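You operate a simulated robot arm through the tools that you are given. There is no shell and no other tool.

Carry out the task below with a simulated robot arm. There is one attempt and no reset: what you move stays moved.

## Task
Clear the teal comb, then pack it and the orange comb in the pockets of their colour.
Fine: cover shut.

It is judged by the outcome, as a careful person would: the job done as asked, and still so three seconds after it is handed in. It fails if anything else is knocked over, pushed out of place, dropped, spilled or broken. Lids that push on must go on centred and level and be pressed home; caps that screw on are set level and turned clockwise until they are tight.

## Robot
A 6-joint arm with a two-finger gripper, fixed in place. Base frame: the origin is at the foot of the arm, x ahead of it, y to its left, z up. Units: m, degrees, N and s.
Its first joint turns from -166.0 to 166.0 degrees. Payload 2.54 kg.
Tool frame: the origin (TCP) lies between the finger pads and is the grasp point; the fingertips stand 0.03 m ahead of it; z points along the fingers, y is the line along which they close. Largest opening 0.116 m; the body of the gripper starts 0.095 m behind the TCP.
Orientation is that of the tool frame in the base frame, as a unit quaternion [w, x, y, z]. With the fingers straight down and closing along the base's y, the tool's x points along the base's -x, its y along +y and its z along -z.

## Interface
- The arm moves only by the tool send_rows. Its argument "motion" is a list of rows, each a list of 7 numbers: the shift along the tool's x, y, z in m, then the turn, a rotation vector about the tool's x, y, z in rad, then the opening in per cent of the stroke, from 0 (shut) to 100 (fully open). In form: [[x, y, z, ax, ay, az, claw], ...]. A call has 1 to 20 rows; each row shifts and turns the commanded pose from where the row before left it, along the tool's axes as they then stand. A row lasts 0.2 s, in which the tool goes at most 0.05 m and 8.6 degrees; a call with a longer step from one row to the next is refused whole, and so is a gripper value outside its range. Where a pose cannot be reached the arm comes as near as it can. A force on the tool above 40 N (or 10 N above the force at the start of the call, whichever is more), or a blocked arm, ends the call early, and 0.2 s more pass. Each finger travels about 0.072 m/s and halts on what it meets, pressing with about 24 N; the grip force reading is that of the motor and also rises with nothing between the fingers. The clock runs only during rows and for 0.2 s after the last one: add rows that do not move to give the fingers time. It gives the time, the measured TCP pose, the force on the tool (base axes), the opening and the grip force at its end, in the units of the frame above (readings bear some noise), with the torque about the TCP (base axes, N m) and any sound that the robot's microphone picked up, and new pictures: "pictures" is both (left out), scene, wrist or none.
- Cameras (640 x 400 px; columns grow to the right, rows downward): "scene" is fixed at [0.2188, -0.5028, 1.3709]; the picture's right is [0.21, -0.98, 0.00], its down [-0.81, -0.18, -0.56] and it looks along [0.55, 0.12, -0.83] (base axes); focal length 214 px, centre (320, 200). "wrist" rides on the gripper at [0.069, -0.015, -0.122] in the tool frame; the picture's right is [0.21, 0.98, 0.00], its down [-0.83, 0.18, -0.53] and it looks along [-0.52, 0.11, 0.85] (tool axes); focal length 251 px, centre (320, 200). There is no depth. A picture from a camera that has moved, and an enlarged one, comes with that camera's place and axes in the base frame and with its lens.
- zoom(camera, box): a new picture of the part [left, top, right, bottom] of that camera's present view, enlarged. It takes no simulated time.
- sign_off(): hands the job in; it is judged then, once.

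Nothing tells you positions but the pictures and the camera data. Unless the task says otherwise, let go and move clear before handing in.

The tools are called after "Request:" as a command line: name --pt "numbers of a row" for each row, then --argument value for the rest, lists and objects as JSON in quotes. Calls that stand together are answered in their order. send_rows: Moves the arm, as the interface text tells. Its arguments: {"type":"object","properties":{"motion":{"type":"array","items":{"type":"array","items":{"type":"number"}}},"pictures":{"type":"string","enum":["both","scene","wrist","none"]}},"required":["motion"]} The other tools are called the same way: zoom (camera, box) takes an enlarged picture of a part of a camera's view; sign_off () hands the job in.

At the start:

```text
t: 0.0
tool_pos: [0.3931, -0.3112, 1.1784]
orientation: [0.0, 0.0, 1.0, -0.001]
contact_force: [1.0, -0.7, 0.1]
ft_torque: [0.01, 0.0, 0.0]
finger_gap: 0.1162
finger_force: 0.1
```

scene: 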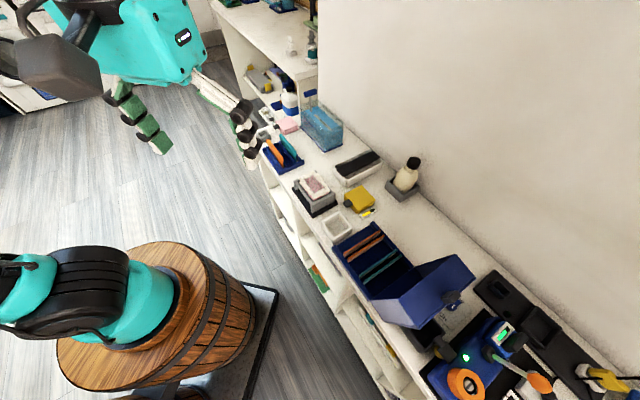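
wrist: 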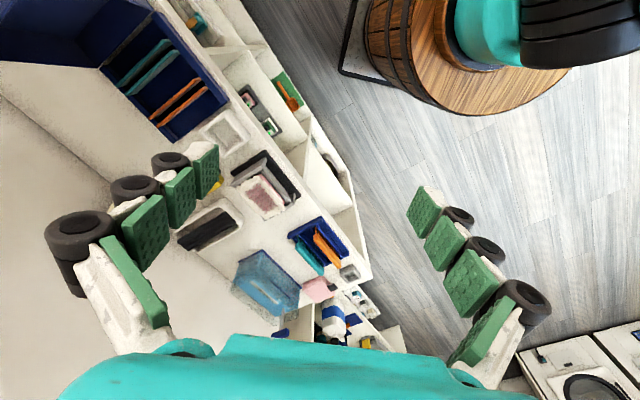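

I see a shelf/bench along a wall with a dark blue case (lid open) with pockets, and a blue rack with orange and teal items; I'll zoom in to understand the layout first.

Request:
zoom --camera "scene" --box '[220, 80, 400, 200]'

Request:
zoom --camera "scene" --box '[280, 160, 500, 340]'

Request:
zoom --camera "wrist" --box '[160, 140, 400, 360]'

Request:
zoom --camera "wrist" --box '[0, 0, 320, 200]'

Request:
zoom --camera "scene" --box '[400, 250, 640, 400]'

```text
3.33 times, centred on (310, 140) of scene
camera zoom: at [0.2188, -0.5028, 1.3709], right [0.21, -0.98, 0.0], down [-0.81, -0.18, -0.56], along [0.55, 0.12, -0.83], focal length 715 px, centre (353, 400)
```

zoom: 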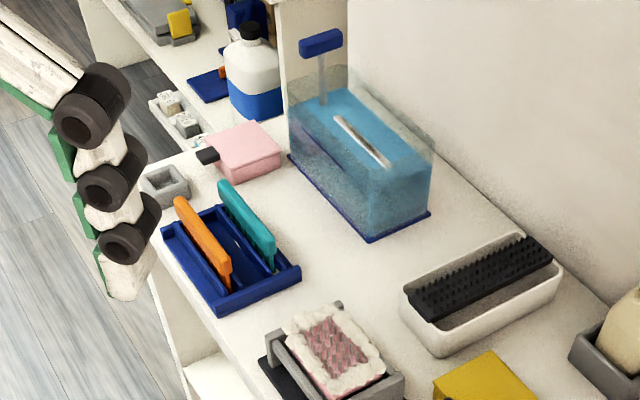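

```text
2.22 times, centred on (390, 250) of scene
camera zoom: at [0.2188, -0.5028, 1.3709], right [0.21, -0.98, 0.0], down [-0.81, -0.18, -0.56], along [0.55, 0.12, -0.83], focal length 477 px, centre (164, 89)
```

zoom: 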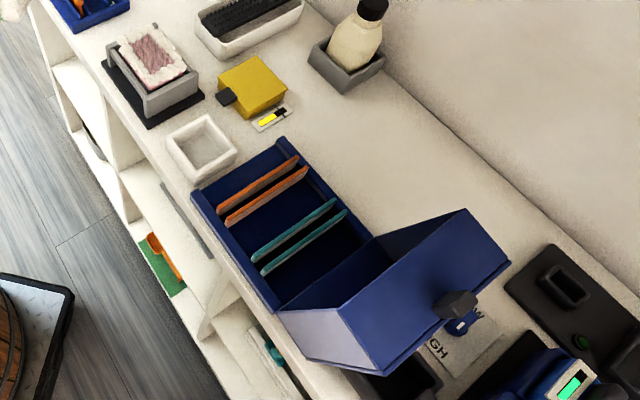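

```text
1.82 times, centred on (280, 250) of wrist
camera zoom: at [0.3231, -0.3268, 1.301], right [-0.21, 0.98, 0.0], down [0.83, 0.18, 0.53], along [0.52, 0.11, -0.85], focal length 457 px, centre (393, 109)
```

zoom: 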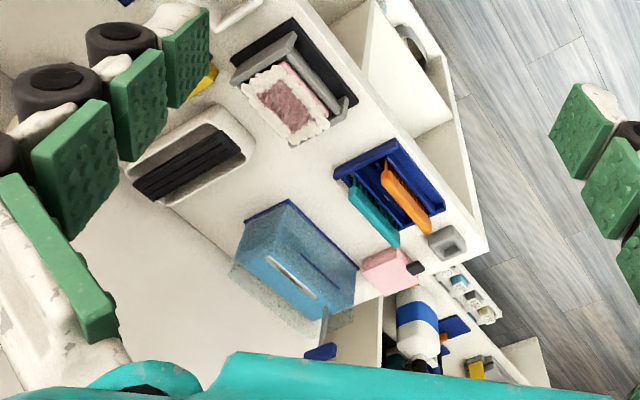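

```text
2.00 times, centred on (160, 100) of wrist
camera zoom: at [0.3231, -0.3268, 1.301], right [-0.21, 0.98, 0.0], down [0.83, 0.18, 0.53], along [0.52, 0.11, -0.85], focal length 503 px, centre (640, 400)
```

zoom: 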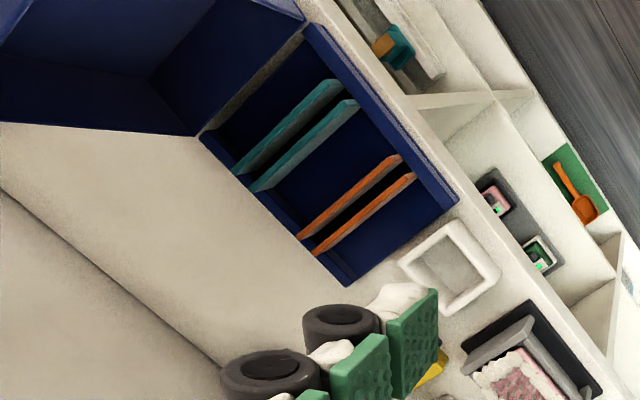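

```text
2.67 times, centred on (520, 325) of scene
camera zoom: at [0.2188, -0.5028, 1.3709], right [0.21, -0.98, 0.0], down [-0.81, -0.18, -0.56], along [0.55, 0.12, -0.83], focal length 572 px, centre (-213, -133)
```

zoom: 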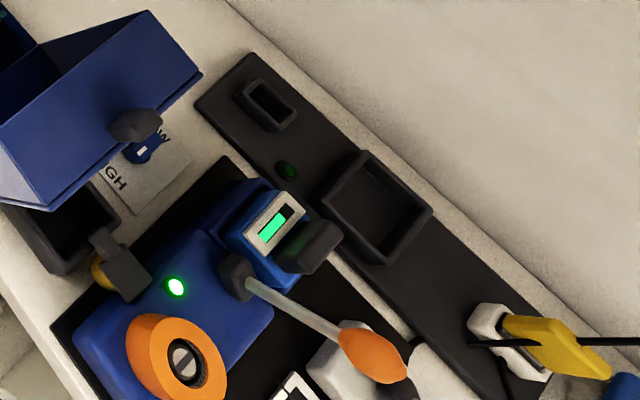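

The teal and orange combs stand in a small blue rack near [0.78, -0.24, 0.78], and the blue case with coloured slots and an open lid lies near [0.45, -0.63]. I'll move the wrist camera over the rack for a closer look.

Request:
send_rows --pt "-0.04 0.005 0.015 0 0 0 100" --pt "-0.04 0.005 0.015 0 0 0 100" --pt "-0.04 0.005 0.015 0 0 0 100" --pt "-0.04 0.005 0.015 0 0 0 100" --pt "-0.04 0.005 0.015 0 0 0 100" --pt "-0.04 0.005 0.015 0 0 0 100" --pt "-0.04 0.005 0.015 0 0 0 100" --pt "0 0 0 0 0 0.14 100" --pt "0 0 0 0 0 0.14 100" --pt "0 0 0 0 0 0.14 100" --pt "0 0 0 0 0 0.14 100" --pt "0 0 0 0 0 0.14 100"

```text
t: 2.6
tool_pos: [0.672, -0.2759, 1.0732]
orientation: [0.0, 0.344, 0.939, 0.0]
contact_force: [-0.6, -0.3, -0.5]
ft_torque: [-0.03, 0.0, 0.01]
finger_gap: 0.1161
finger_force: 0.0
camera wrist: at [0.6098, -0.2436, 1.1954], right [0.47, 0.88, 0.0], down [0.75, -0.39, 0.53], along [0.47, -0.25, -0.85], focal length 251 px, centre (320, 200)
```

scene: 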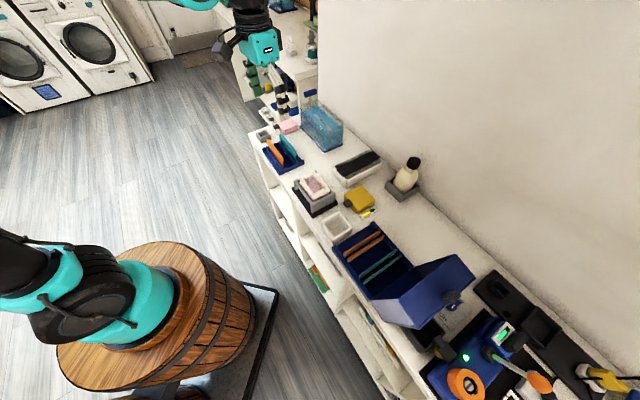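
wrist: 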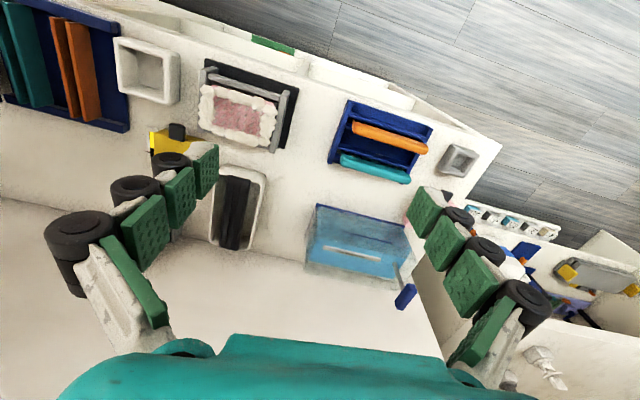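

The view now shows the bench from above (upside down): rack with orange and teal combs, tank, bristle brush tray, pink pad in a stand. I'll zoom in for detail.

Request:
zoom --camera "wrist" --box '[300, 80, 500, 205]'

Request:
zoom --camera "wrist" --box '[100, 20, 320, 160]'

Request:
zoom --camera "wrist" --box '[180, 150, 440, 320]'

Request:
zoom --camera "wrist" --box '[0, 0, 200, 160]'

Request:
zoom --camera "scene" --box '[250, 90, 350, 180]'

Request:
zoom --camera "scene" --box '[330, 210, 480, 340]'

```text
3.20 times, centred on (400, 142) of wrist
camera zoom: at [0.6098, -0.2436, 1.1954], right [0.47, 0.88, 0.0], down [0.75, -0.39, 0.53], along [0.47, -0.25, -0.85], focal length 805 px, centre (64, 384)
```

zoom: 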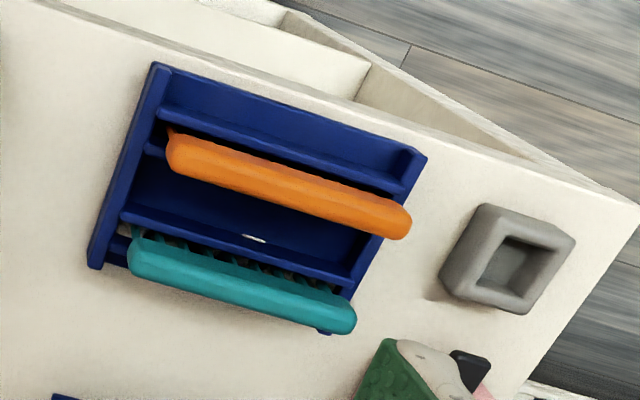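

```text
2.86 times, centred on (210, 90) of wrist
camera zoom: at [0.6098, -0.2436, 1.1954], right [0.47, 0.88, 0.0], down [0.75, -0.39, 0.53], along [0.47, -0.25, -0.85], focal length 718 px, centre (634, 514)
```

zoom: 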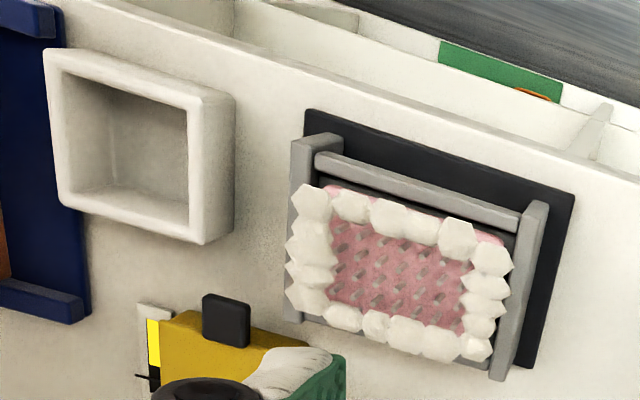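

```text
2.35 times, centred on (310, 235) of wrist
camera zoom: at [0.6098, -0.2436, 1.1954], right [0.47, 0.88, 0.0], down [0.75, -0.39, 0.53], along [0.47, -0.25, -0.85], focal length 592 px, centre (344, 118)
```

zoom: 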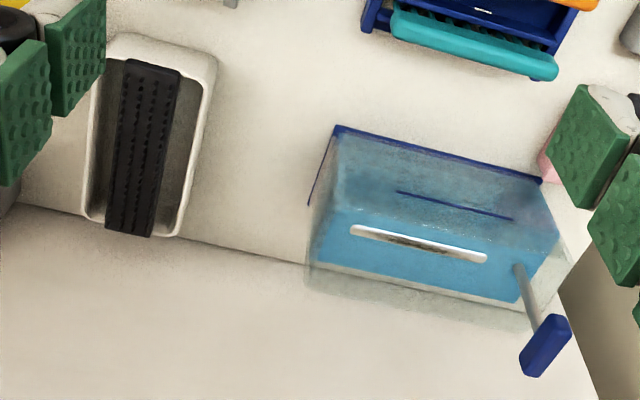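

```text
2.50 times, centred on (100, 80) of wrist
camera zoom: at [0.6098, -0.2436, 1.1954], right [0.47, 0.88, 0.0], down [0.75, -0.39, 0.53], along [0.47, -0.25, -0.85], focal length 629 px, centre (870, 500)
```

zoom: 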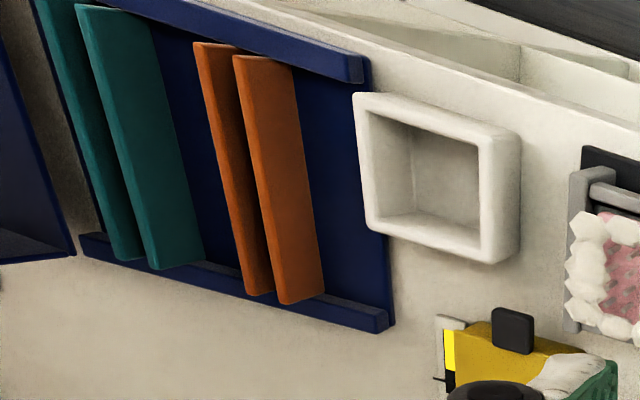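

```text
4.44 times, centred on (300, 135) of scene
camera zoom: at [0.2188, -0.5028, 1.3709], right [0.21, -0.98, 0.0], down [-0.81, -0.18, -0.56], along [0.55, 0.12, -0.83], focal length 953 px, centre (409, 489)
```

zoom: 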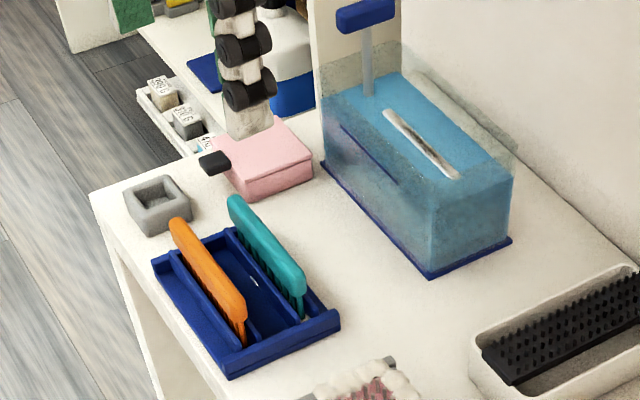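

```text
3.08 times, centred on (405, 275) of scene
camera zoom: at [0.2188, -0.5028, 1.3709], right [0.21, -0.98, 0.0], down [-0.81, -0.18, -0.56], along [0.55, 0.12, -0.83], focal length 660 px, centre (58, -31)
```

zoom: 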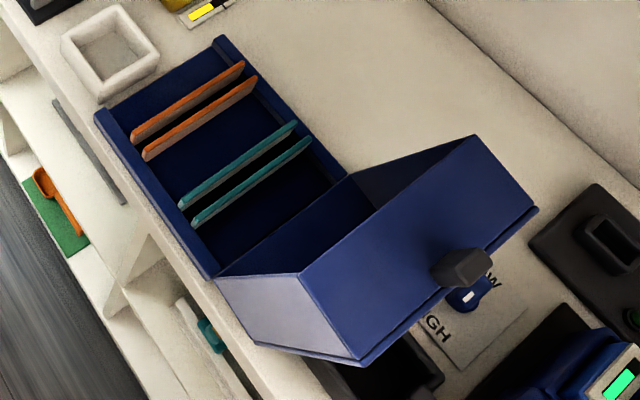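

The teal comb seems to have some fluff on its teeth; I'll go closer with the wrist camera aligned to the bench to verify what "clear" means here.

Request:
send_rows --pt "0.0163 0.03 0.0225 0 0 0 100" --pt "0.0163 0.03 0.0225 0 0 0 100" --pt "0.0163 0.03 0.0225 0 0 0 100" --pt "0.0163 0.03 0.0225 0 0 0 100" --pt "0 0 0 0 0 0.145 100" --pt "0 0 0 0 0 0.145 100" --pt "0 0 0 0 0 0 100" --pictures "wrist"

```text
t: 4.2
tool_pos: [0.7003, -0.1433, 0.9838]
orientation: [-0.001, 0.476, 0.88, 0.0]
contact_force: [-0.9, -0.5, 0.0]
ft_torque: [0.02, 0.02, 0.0]
finger_gap: 0.1159
finger_force: 0.0
camera wrist: at [0.6489, -0.0945, 1.1053], right [0.7, 0.71, 0.0], down [0.6, -0.59, 0.53], along [0.38, -0.37, -0.85], focal length 251 px, centre (320, 200)
```

wrist: 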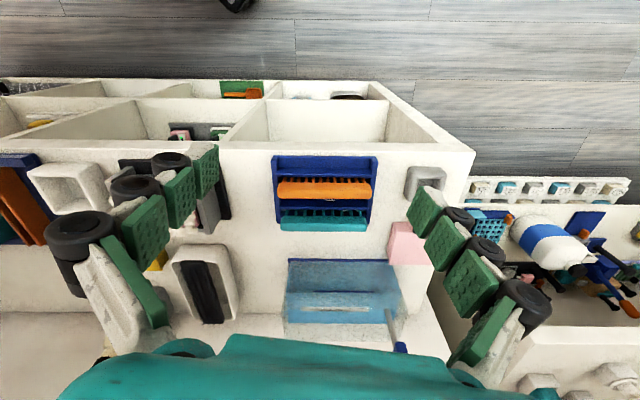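

Request:
zoom --camera "wrist" --box '[250, 140, 410, 240]'

Request:
zoom --camera "wrist" --box '[440, 160, 640, 320]'

Request:
zoom --camera "wrist" --box '[160, 70, 300, 180]'

Request:
zoom --camera "wrist" --box '[250, 220, 440, 350]'

```text
4.00 times, centred on (330, 190) of wrist
camera zoom: at [0.6489, -0.0945, 1.1053], right [0.7, 0.71, 0.0], down [0.6, -0.59, 0.53], along [0.38, -0.37, -0.85], focal length 1006 px, centre (280, 240)
```

zoom: 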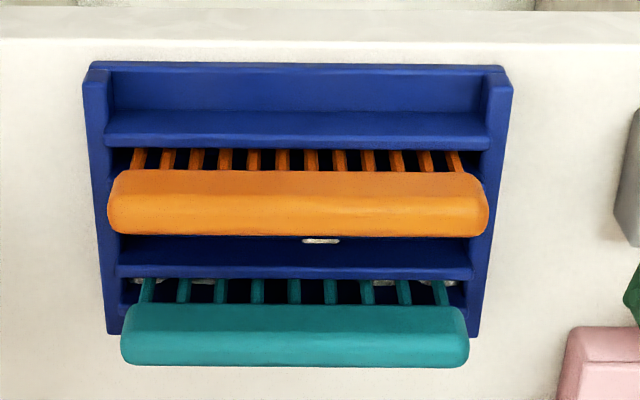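

```text
2.50 times, centred on (540, 240) of wrist
camera zoom: at [0.6489, -0.0945, 1.1053], right [0.7, 0.71, 0.0], down [0.6, -0.59, 0.53], along [0.38, -0.37, -0.85], focal length 629 px, centre (-230, 100)
```

zoom: 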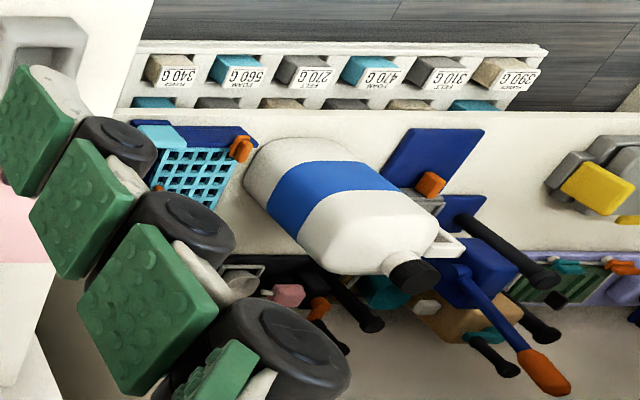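

```text
3.64 times, centred on (230, 125) of wrist
camera zoom: at [0.6489, -0.0945, 1.1053], right [0.7, 0.71, 0.0], down [0.6, -0.59, 0.53], along [0.38, -0.37, -0.85], focal length 914 px, centre (647, 473)
```

zoom: 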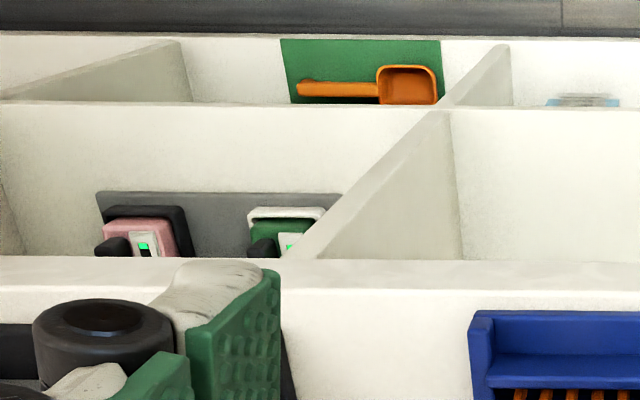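

```text
3.08 times, centred on (345, 285) of wrist
camera zoom: at [0.6489, -0.0945, 1.1053], right [0.7, 0.71, 0.0], down [0.6, -0.59, 0.53], along [0.38, -0.37, -0.85], focal length 774 px, centre (243, -62)
```

zoom: 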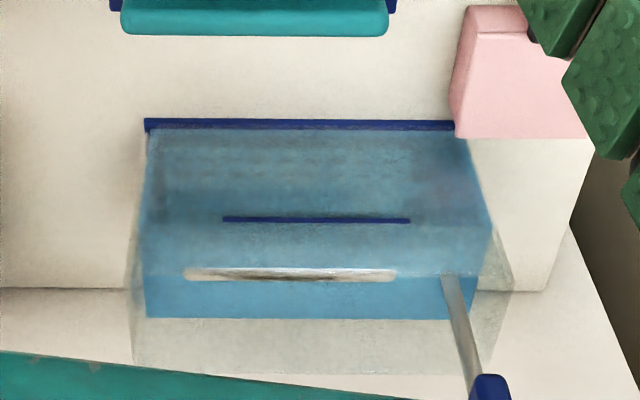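

The bench runs at 45° in the base frame. I'll zoom the fixed camera further on the teal comb and on the brush tray.

Request:
zoom --camera "scene" --box '[262, 128, 310, 172]'

Request:
zoom --camera "wrist" --box '[265, 175, 385, 235]'

Request:
zoom --camera "wrist" --box '[160, 220, 260, 330]'

Request:
zoom --camera "scene" --box '[325, 140, 400, 190]'

Request:
zoom --camera "scene" --box '[280, 160, 350, 210]'

```text
9.09 times, centred on (286, 150) of scene
camera zoom: at [0.2188, -0.5028, 1.3709], right [0.21, -0.98, 0.0], down [-0.81, -0.18, -0.56], along [0.55, 0.12, -0.83], focal length 1950 px, centre (629, 654)
```

zoom: 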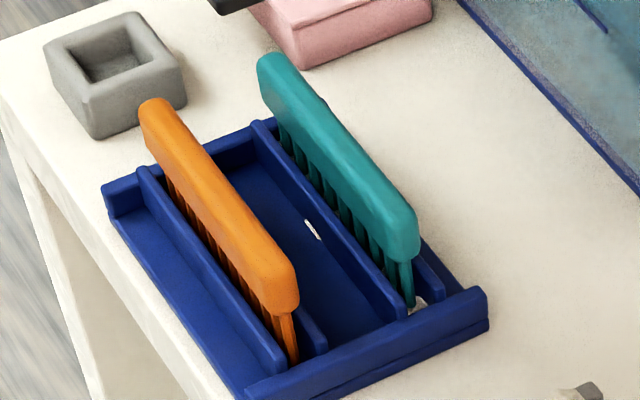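

```text
5.33 times, centred on (325, 205) of wrist
camera zoom: at [0.6489, -0.0945, 1.1053], right [0.7, 0.71, 0.0], down [0.6, -0.59, 0.53], along [0.38, -0.37, -0.85], focal length 1341 px, centre (293, 173)
```

zoom: 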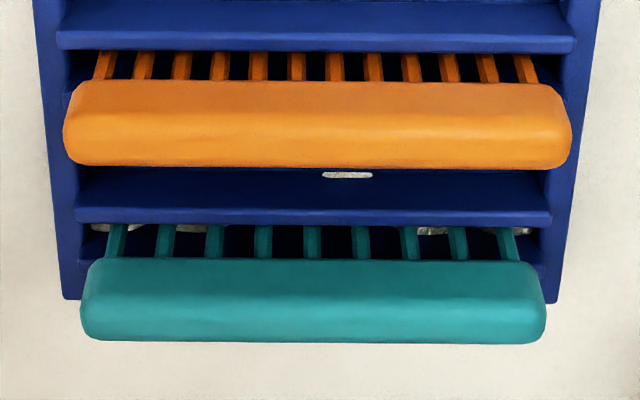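

```text
3.64 times, centred on (210, 275) of wrist
camera zoom: at [0.6489, -0.0945, 1.1053], right [0.7, 0.71, 0.0], down [0.6, -0.59, 0.53], along [0.38, -0.37, -0.85], focal length 914 px, centre (720, -73)
```

zoom: 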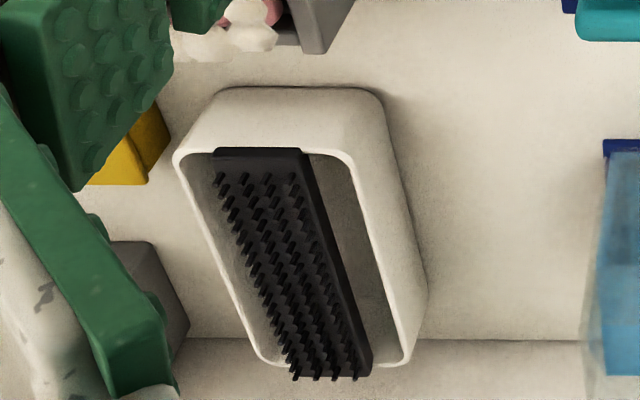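

```text
8.00 times, centred on (362, 165) of scene
camera zoom: at [0.2188, -0.5028, 1.3709], right [0.21, -0.98, 0.0], down [-0.81, -0.18, -0.56], along [0.55, 0.12, -0.83], focal length 1716 px, centre (-20, 480)
```

zoom: 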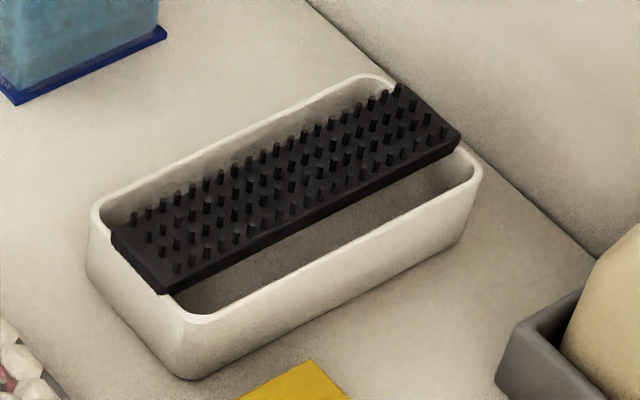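

```text
8.00 times, centred on (315, 185) of scene
camera zoom: at [0.2188, -0.5028, 1.3709], right [0.21, -0.98, 0.0], down [-0.81, -0.18, -0.56], along [0.55, 0.12, -0.83], focal length 1716 px, centre (360, 320)
```

zoom: 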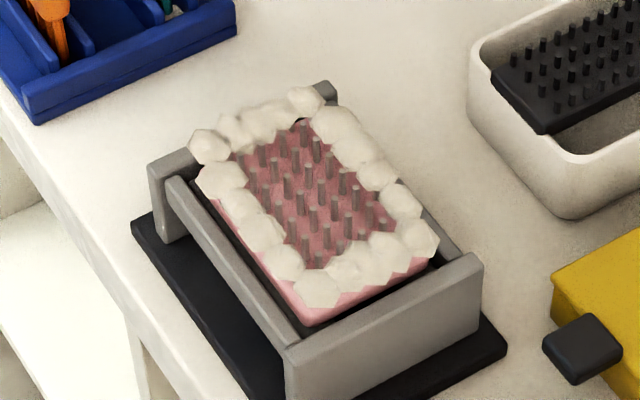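

The bench is aligned with the 45° direction, with the teal comb at about [0.81, -0.247], orange at [0.772, -0.208]; there are white fluff bits low between the teal comb's teeth, and the white bin with a black peg strip looks like the comb clearer. I'll tilt the camera for a flatter view to judge heights.

Request:
send_rows --pt "0.004 0.0 0.025 0 0 0 100" --pt "0.004 0.0 0.025 0 0 0 100" --pt "0 0 0 -0.0305 -0.142 0 100" --pt "0 0 0 -0.0305 -0.142 0 100" --pt "0 0 0 -0.0305 -0.142 0 100" --pt "0 0 0 0 0 0 100" --pictures "wrist"

```text
t: 5.6
tool_pos: [0.6956, -0.1355, 0.9339]
orientation: [0.209, 0.464, 0.859, -0.061]
contact_force: [0.1, -0.2, -0.3]
ft_torque: [0.0, 0.0, -0.01]
finger_gap: 0.1159
finger_force: 0.1
camera wrist: at [0.6132, -0.0552, 1.0145], right [0.7, 0.71, 0.0], down [0.39, -0.38, 0.84], along [0.6, -0.59, -0.54], focal length 251 px, centre (320, 200)
```

wrist: 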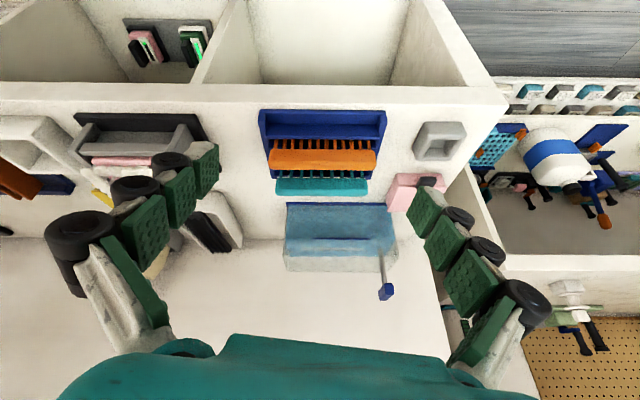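

Request:
zoom --camera "wrist" --box '[250, 100, 400, 200]'

Request:
zoom --camera "wrist" --box '[270, 190, 420, 310]'

```text
4.00 times, centred on (325, 150) of wrist
camera zoom: at [0.6132, -0.0552, 1.0145], right [0.7, 0.71, 0.0], down [0.39, -0.38, 0.84], along [0.6, -0.59, -0.54], focal length 1006 px, centre (300, 400)
```

zoom: 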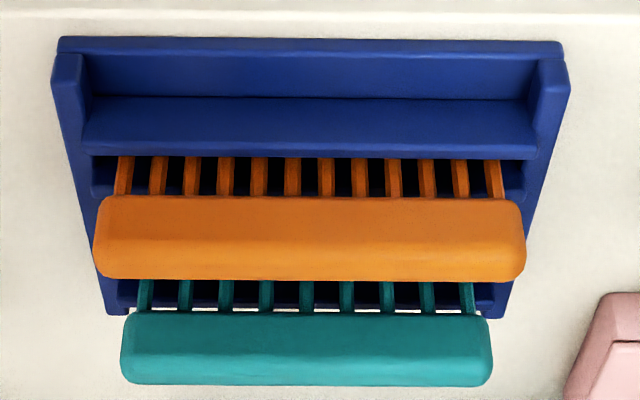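

```text
3.33 times, centred on (345, 250) of wrist
camera zoom: at [0.6132, -0.0552, 1.0145], right [0.7, 0.71, 0.0], down [0.39, -0.38, 0.84], along [0.6, -0.59, -0.54], focal length 838 px, centre (237, 33)
```

zoom: 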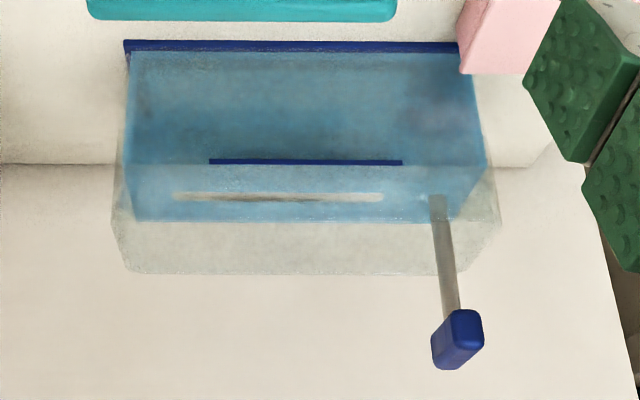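

The spines sit at about z 0.81–0.83, with the teal comb centred near [0.806, -0.245] and fluff low between its teeth. I'll level the tool, go above the teal comb and turn so that the fingers close across the spine.

Request:
send_rows --pt "0 0 0 0.0305 0.142 0 100" --pt "0 0 0 0.0305 0.142 0 100" --pt "0 0 0 0.0305 0.142 0 80" --pt "-0.0379 0.0082 -0.0115 0 0 0 60" --pt "-0.0379 0.0082 -0.0115 0 0 0 40" --pt "-0.0379 0.0082 -0.0115 0 0 0 30" --pt "-0.0379 0.0082 -0.0115 0 0 0 30" --pt "0 0 0 0 0 -0.1367 30" --pt "0 0 0 0 0 -0.1367 30" --pt "0 0 0 0 0 -0.1367 30" --pt "0 0 0 0 0 -0.1367 30" --pt "0 0 0 0 0 -0.1367 30" --pt "0 0 0 0 0 -0.1367 30" --pt "0 0 0 0 0 -0.1367 30" --pt "0 0 0 0 0 -0.1367 30" --pt "0 0 0 0 0 -0.1367 30" --pt "0 0 0 0 0 -0.1367 30" --pt "0 0 0 0 0 -0.1367 30" --pt "0 0 0 0 0 -0.1367 30" --pt "0 0 0 0 0 -0.1367 30"

```text
t: 9.8
tool_pos: [0.806, -0.2434, 0.9784]
orientation: [-0.001, -0.385, 0.923, 0.0]
contact_force: [0.0, -0.2, -0.2]
ft_torque: [0.03, -0.03, -0.01]
finger_gap: 0.0351
finger_force: 0.1
camera wrist: at [0.7678, -0.3047, 1.1017], right [-0.84, 0.54, 0.0], down [0.45, 0.71, 0.53], along [0.29, 0.45, -0.85], focal length 251 px, centre (320, 200)
```

scene: 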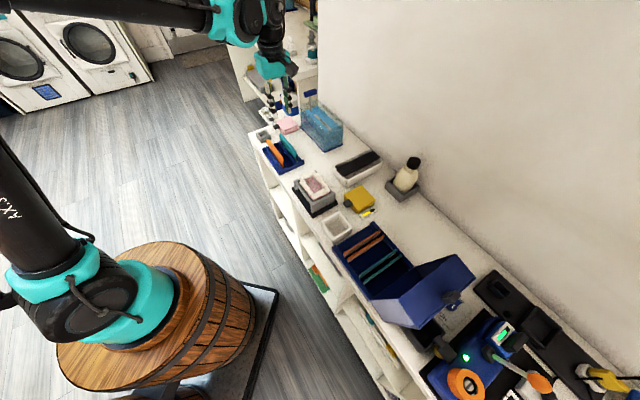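
wrist: 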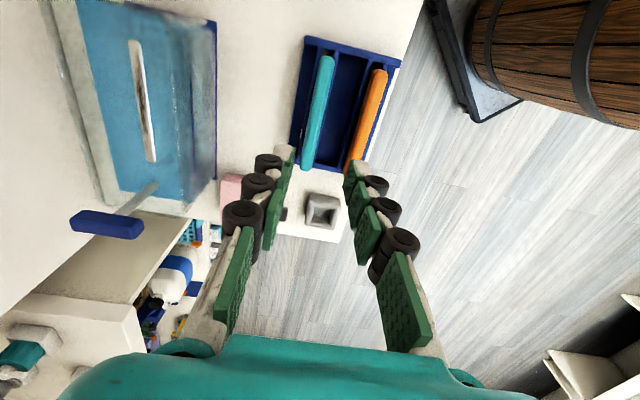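

Request:
zoom --camera "wrist" --box '[260, 30, 420, 180]'

```text
2.67 times, centred on (340, 105) of wrist
camera zoom: at [0.7678, -0.3047, 1.1017], right [-0.84, 0.54, 0.0], down [0.45, 0.71, 0.53], along [0.29, 0.45, -0.85], focal length 670 px, centre (267, 453)
```

zoom: 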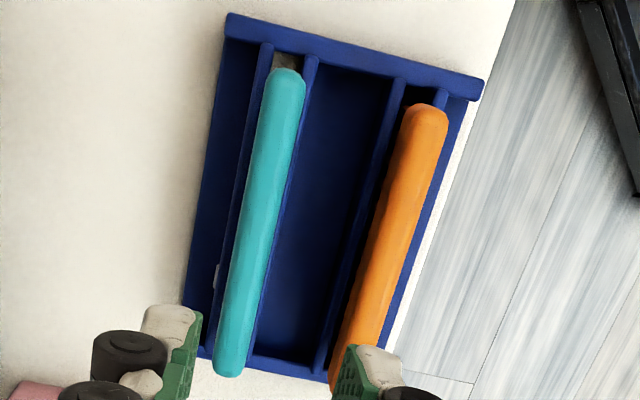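

Teal spine is at n≈0.7485 (about [0.810, -0.249]); I'll shift 6 mm and descend partway to check the alignment between the fingers.

Request:
send_rows --pt "0 -0.0065 0.0 0 0 0 30" --pt "0 0 0.045 0 0 0 30" --pt "0 0 0.045 0 0 0 30" --pt "0 0 0 0 0 0 30" --pictures "wrist"

Request:
zoom --camera "wrist" --box '[240, 40, 440, 220]'

```text
t: 10.8
tool_pos: [0.8097, -0.2508, 0.8868]
orientation: [0.0, -0.383, 0.924, 0.0]
contact_force: [-0.1, 0.7, 0.7]
ft_torque: [-0.03, 0.02, -0.02]
finger_gap: 0.0349
finger_force: 0.1
camera wrist: at [0.7717, -0.3112, 1.0099], right [-0.84, 0.54, 0.0], down [0.46, 0.71, 0.53], along [0.29, 0.45, -0.85], focal length 251 px, centre (320, 200)
```

wrist: 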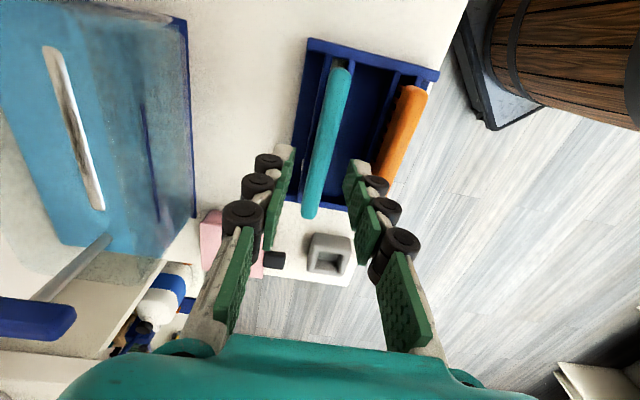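

```text
2.22 times, centred on (340, 130) of wrist
camera zoom: at [0.7717, -0.3112, 1.0099], right [-0.84, 0.54, 0.0], down [0.46, 0.71, 0.53], along [0.29, 0.45, -0.85], focal length 559 px, centre (276, 356)
```

zoom: 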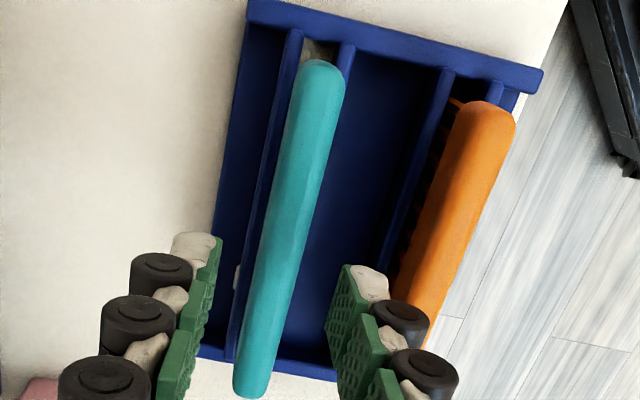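

Comb is centred between the fingers to about 1 mm. I'll narrow the opening slightly and descend to the spine.

Request:
send_rows --pt "0 0.001 0.01 0 0 0 26" --pt "0 0 0.01 0 0 0 25" --pt "0 0 0.01 0 0 0 25" --pt "0 0 0.01 0 0 0 25" --pt "0 0 0.01 0 0 0 25" --pt "0 0 0.01 0 0 0 25" --pt "0 0 0 0 0 0 25"

Request:
zoom --camera "wrist" --box '[240, 40, 440, 220]'

Request:
zoom --camera "scene" --box '[250, 90, 320, 180]'

```text
t: 12.4
tool_pos: [0.8091, -0.2495, 0.828]
orientation: [-0.001, -0.383, 0.924, 0.0]
contact_force: [-0.4, 0.7, 0.7]
ft_torque: [0.0, -0.06, -0.04]
finger_gap: 0.029
finger_force: 0.0
camera wrist: at [0.7719, -0.3092, 0.951], right [-0.84, 0.54, 0.0], down [0.46, 0.71, 0.53], along [0.29, 0.45, -0.85], focal length 251 px, centre (320, 200)
```

scene: 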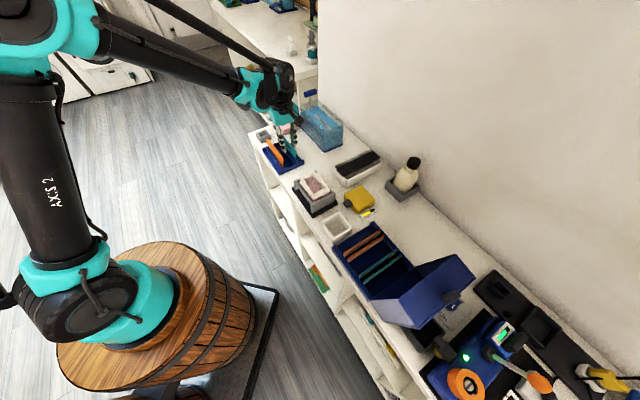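
wrist: 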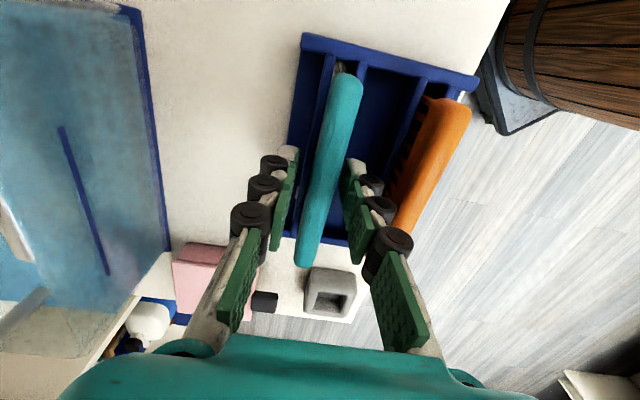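

```text
2.22 times, centred on (340, 130) of wrist
camera zoom: at [0.7719, -0.3092, 0.951], right [-0.84, 0.54, 0.0], down [0.46, 0.71, 0.53], along [0.29, 0.45, -0.85], focal length 559 px, centre (276, 356)
```

zoom: 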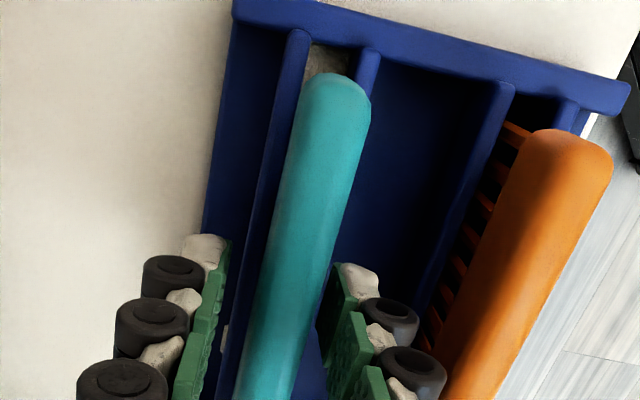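

```text
4.44 times, centred on (285, 135) of scene
camera zoom: at [0.2188, -0.5028, 1.3709], right [0.21, -0.98, 0.0], down [-0.81, -0.18, -0.56], along [0.55, 0.12, -0.83], focal length 953 px, centre (476, 489)
```

zoom: 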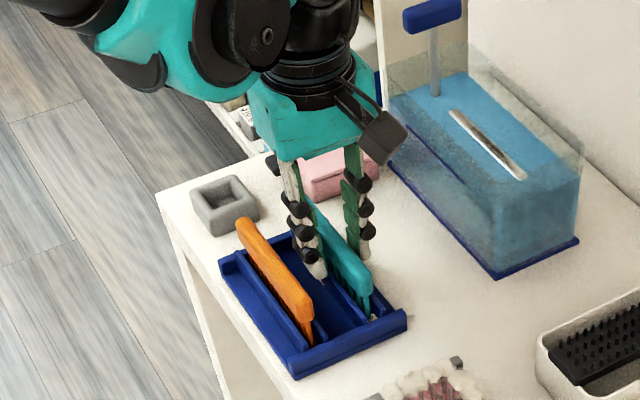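

The fingers straddle the teal spine. Closing now and reading the grip.

Request:
send_rows --pt "0 0 0 0 0 0 0" --pt "0 0 0 0 0 0 0" --pt "0 0 0 0 0 0 0" --pt "0 0 0 0 0 0 0" --pictures "wrist"

```text
t: 13.4
tool_pos: [0.8105, -0.2494, 0.8284]
orientation: [-0.001, -0.383, 0.924, 0.0]
contact_force: [-0.1, -0.1, 0.2]
ft_torque: [0.03, 0.02, -0.02]
finger_gap: 0.0134
finger_force: 24.5
camera wrist: at [0.7719, -0.3092, 0.9512], right [-0.84, 0.54, 0.0], down [0.46, 0.71, 0.53], along [0.29, 0.45, -0.85], focal length 251 px, centre (320, 200)
```

wrist: 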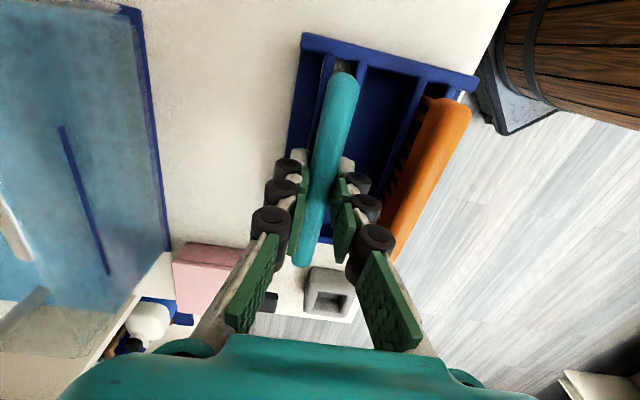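

Gripped (13.4 mm). Now lifting straight up, and looking at the teeth.

Request:
send_rows --pt "0 0 -0.01 0 0 0 0" --pt "0 0 -0.015 0 0 0 0" --pt "0 0 -0.02 0 0 0 0" --pt "0 0 -0.02 0 0 0 0" --pt "0 0 -0.02 0 0 0 0" --pt "0 0 -0.02 0 0 0 0" --pt "0 0 -0.015 0 0 0 0" --pt "0 0 0 0 0 0 0"

Request:
zoom --camera "scene" --box '[265, 100, 320, 160]'

Request:
zoom --camera "wrist" --box '[240, 40, 440, 220]'

```text
t: 15.2
tool_pos: [0.8102, -0.2465, 0.9479]
orientation: [-0.001, -0.384, 0.923, 0.0]
contact_force: [-0.6, -0.2, 0.4]
ft_torque: [-0.03, -0.01, -0.02]
finger_gap: 0.0136
finger_force: 24.3
camera wrist: at [0.7717, -0.3078, 1.071], right [-0.84, 0.54, 0.0], down [0.46, 0.71, 0.53], along [0.29, 0.45, -0.85], focal length 251 px, centre (320, 200)
```

scene: 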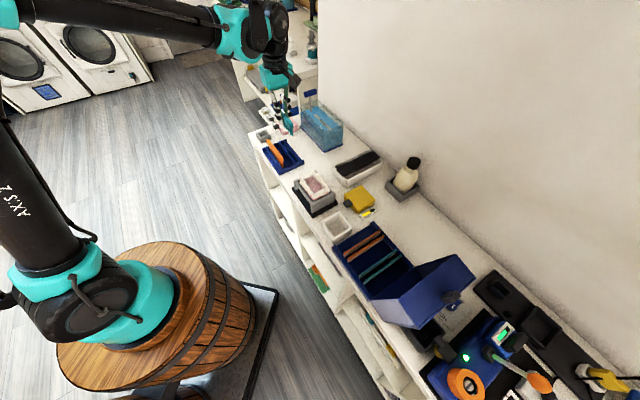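
wrist: 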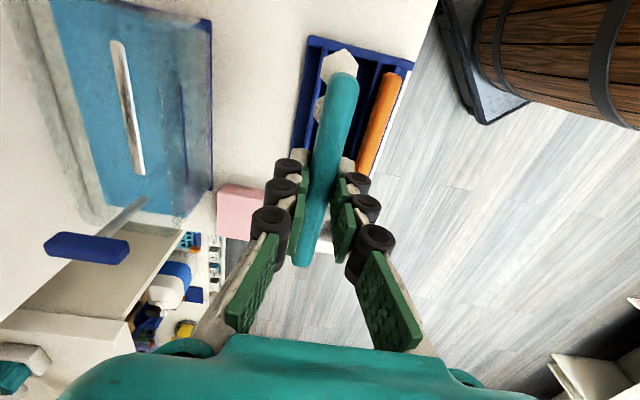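

```text
6.67 times, centred on (292, 130) of scene
camera zoom: at [0.2188, -0.5028, 1.3709], right [0.21, -0.98, 0.0], down [-0.81, -0.18, -0.56], along [0.55, 0.12, -0.83], focal length 1430 px, centre (503, 667)
```

zoom: 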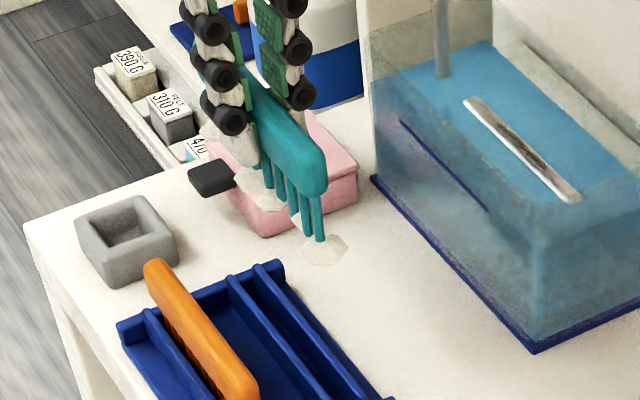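

```text
2.22 times, centred on (340, 130) of wrist
camera zoom: at [0.7717, -0.3078, 1.071], right [-0.84, 0.54, 0.0], down [0.46, 0.71, 0.53], along [0.29, 0.45, -0.85], focal length 559 px, centre (276, 356)
```

zoom: 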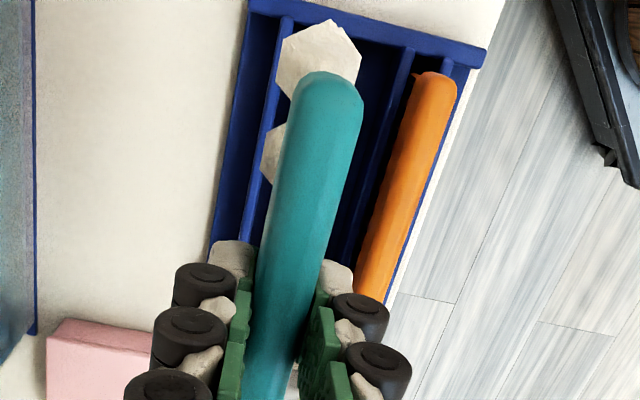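

White fluff clumps do cling to the teal comb's teeth; the bin with the peg strip (strip along n≈0.84–1.01, t≈0.177) is the place to clear it. I'll carry the comb over there and turn it so that the spine lies along the strip.

Request:
send_rows --pt "0.0284 -0.0047 -0.003 0 0 0 0" --pt "0.0284 -0.0047 -0.003 0 0 0 0" --pt "0.0284 -0.0047 -0.003 0 0 0 0" --pt "0.0284 -0.0047 -0.003 0 0 0 0" --pt "0.0284 -0.0047 -0.003 0 0 0 0" --pt "0.0284 -0.0047 -0.003 0 0 0 0" --pt "0.0284 -0.0047 -0.003 0 0 0 0" --pt "0 0 0 0 0 0.1433 0" --pt "0 0 0 0 0 0.1433 0" --pt "0 0 0 0 0 0.1433 0" --pt "0 0 0 0 0 0.1433 0" --pt "0 0 0 0 0 0.1433 0" --pt "0 0 0 0 0 0.1433 0" --pt "0 0 0 0 0 0.1433 0" --pt "0 0 0 0 0 0.1433 0" --pt "0 0 0 0 0 0.1433 0" --pt "0 0 0 0 0 0.1433 0" --pt "0 0 0 0 0 0.1433 0" --pt "0 0 0 0 0 0 0"

Request:
zoom --camera "scene" --box '[290, 110, 400, 200]'

Request:
zoom --camera "wrist" --box '[230, 40, 430, 240]'

```text
t: 19.2
tool_pos: [0.694, -0.4129, 0.9695]
orientation: [-0.001, 0.386, 0.923, -0.001]
contact_force: [-0.4, 0.3, -0.7]
ft_torque: [0.03, -0.02, 0.0]
finger_gap: 0.0137
finger_force: 23.7
camera wrist: at [0.6332, -0.3747, 1.0926], right [0.54, 0.84, 0.0], down [0.71, -0.46, 0.53], along [0.45, -0.29, -0.85], focal length 251 px, centre (320, 200)
```

scene: 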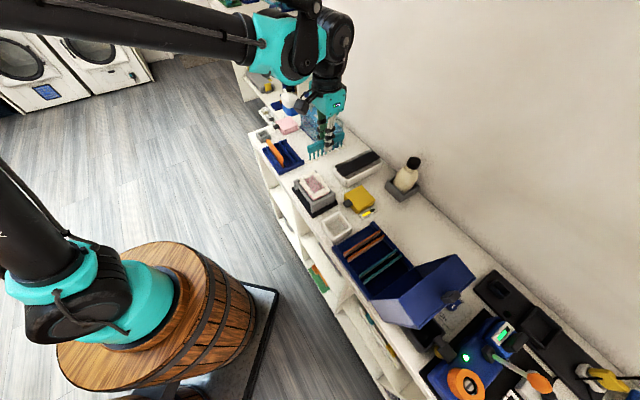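
wrist: 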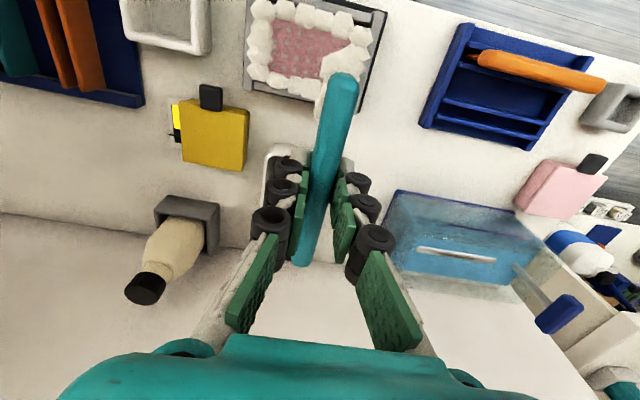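

```text
4.44 times, centred on (345, 155) of scene
camera zoom: at [0.2188, -0.5028, 1.3709], right [0.21, -0.98, 0.0], down [-0.81, -0.18, -0.56], along [0.55, 0.12, -0.83], focal length 953 px, centre (209, 400)
```

zoom: 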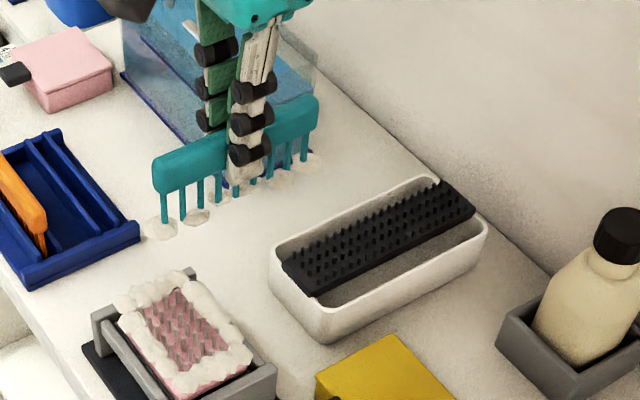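

```text
2.00 times, centred on (330, 140) of wrist
camera zoom: at [0.6332, -0.3747, 1.0926], right [0.54, 0.84, 0.0], down [0.71, -0.46, 0.53], along [0.45, -0.29, -0.85], focal length 503 px, centre (300, 320)
```

zoom: 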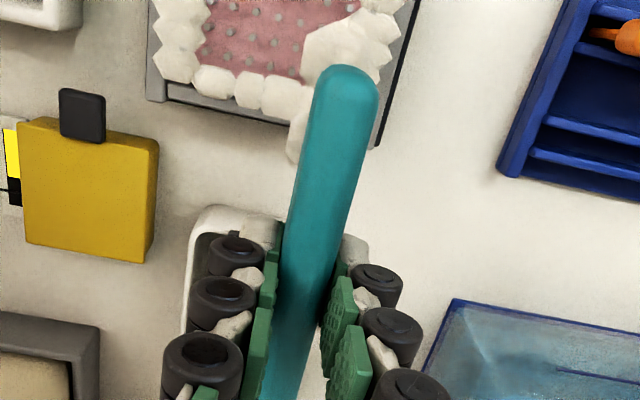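

Request:
zoom --camera "scene" --box '[300, 125, 350, 170]'

Request:
zoom --camera "scene" --box '[325, 140, 395, 195]'

```text
8.89 times, centred on (325, 148) of scene
camera zoom: at [0.2188, -0.5028, 1.3709], right [0.21, -0.98, 0.0], down [-0.81, -0.18, -0.56], along [0.55, 0.12, -0.83], focal length 1906 px, centre (276, 667)
```

zoom: 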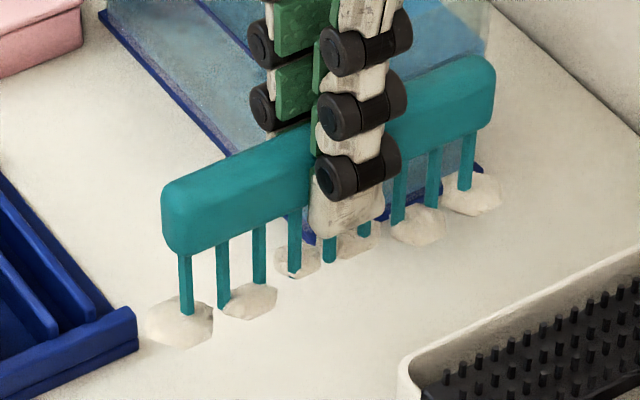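

```text
7.27 times, centred on (360, 168) of scene
camera zoom: at [0.2188, -0.5028, 1.3709], right [0.21, -0.98, 0.0], down [-0.81, -0.18, -0.56], along [0.55, 0.12, -0.83], focal length 1560 px, centre (29, 436)
```

zoom: 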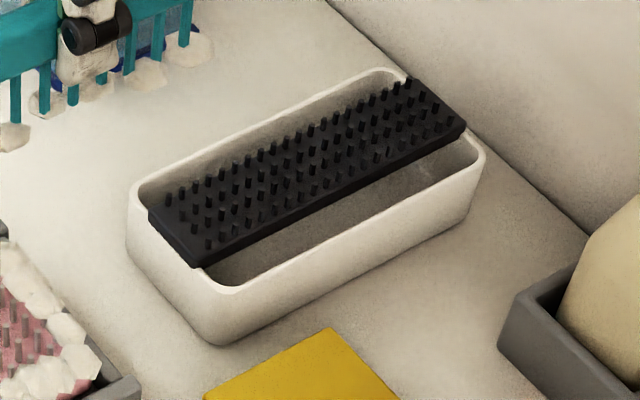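

Request:
zoom --camera "scene" --box '[338, 155, 364, 171]'

Request:
zoom --camera "scene" --box '[358, 145, 384, 161]'

Request:
zoom --camera "scene" --box '[308, 140, 344, 164]'

```text
16.00 times, centred on (351, 163) of scene
camera zoom: at [0.2188, -0.5028, 1.3709], right [0.21, -0.98, 0.0], down [-0.81, -0.18, -0.56], along [0.55, 0.12, -0.83], focal length 3432 px, centre (-176, 792)
```

zoom: 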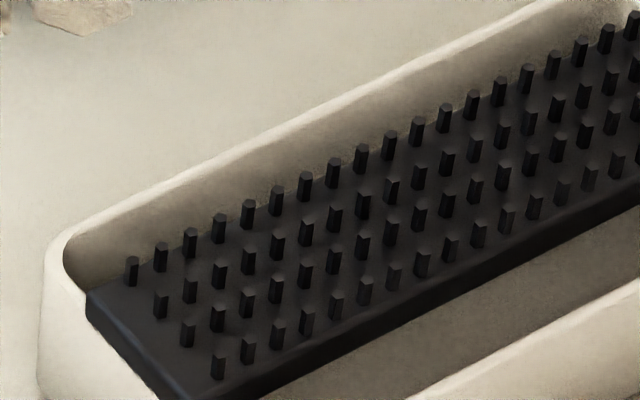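

```text
16.00 times, centred on (371, 153) of scene
camera zoom: at [0.2188, -0.5028, 1.3709], right [0.21, -0.98, 0.0], down [-0.81, -0.18, -0.56], along [0.55, 0.12, -0.83], focal length 3432 px, centre (-496, 952)
```

zoom: 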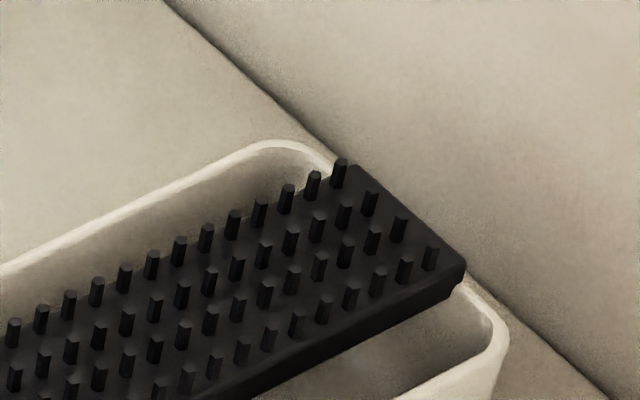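

```text
16.00 times, centred on (326, 152) of scene
camera zoom: at [0.2188, -0.5028, 1.3709], right [0.21, -0.98, 0.0], down [-0.81, -0.18, -0.56], along [0.55, 0.12, -0.83], focal length 3432 px, centre (224, 968)
```

zoom: 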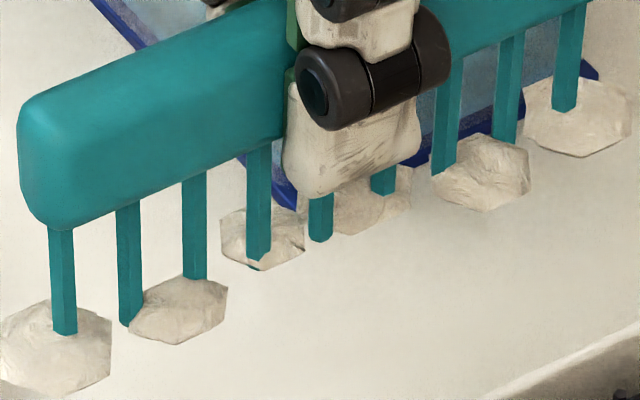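

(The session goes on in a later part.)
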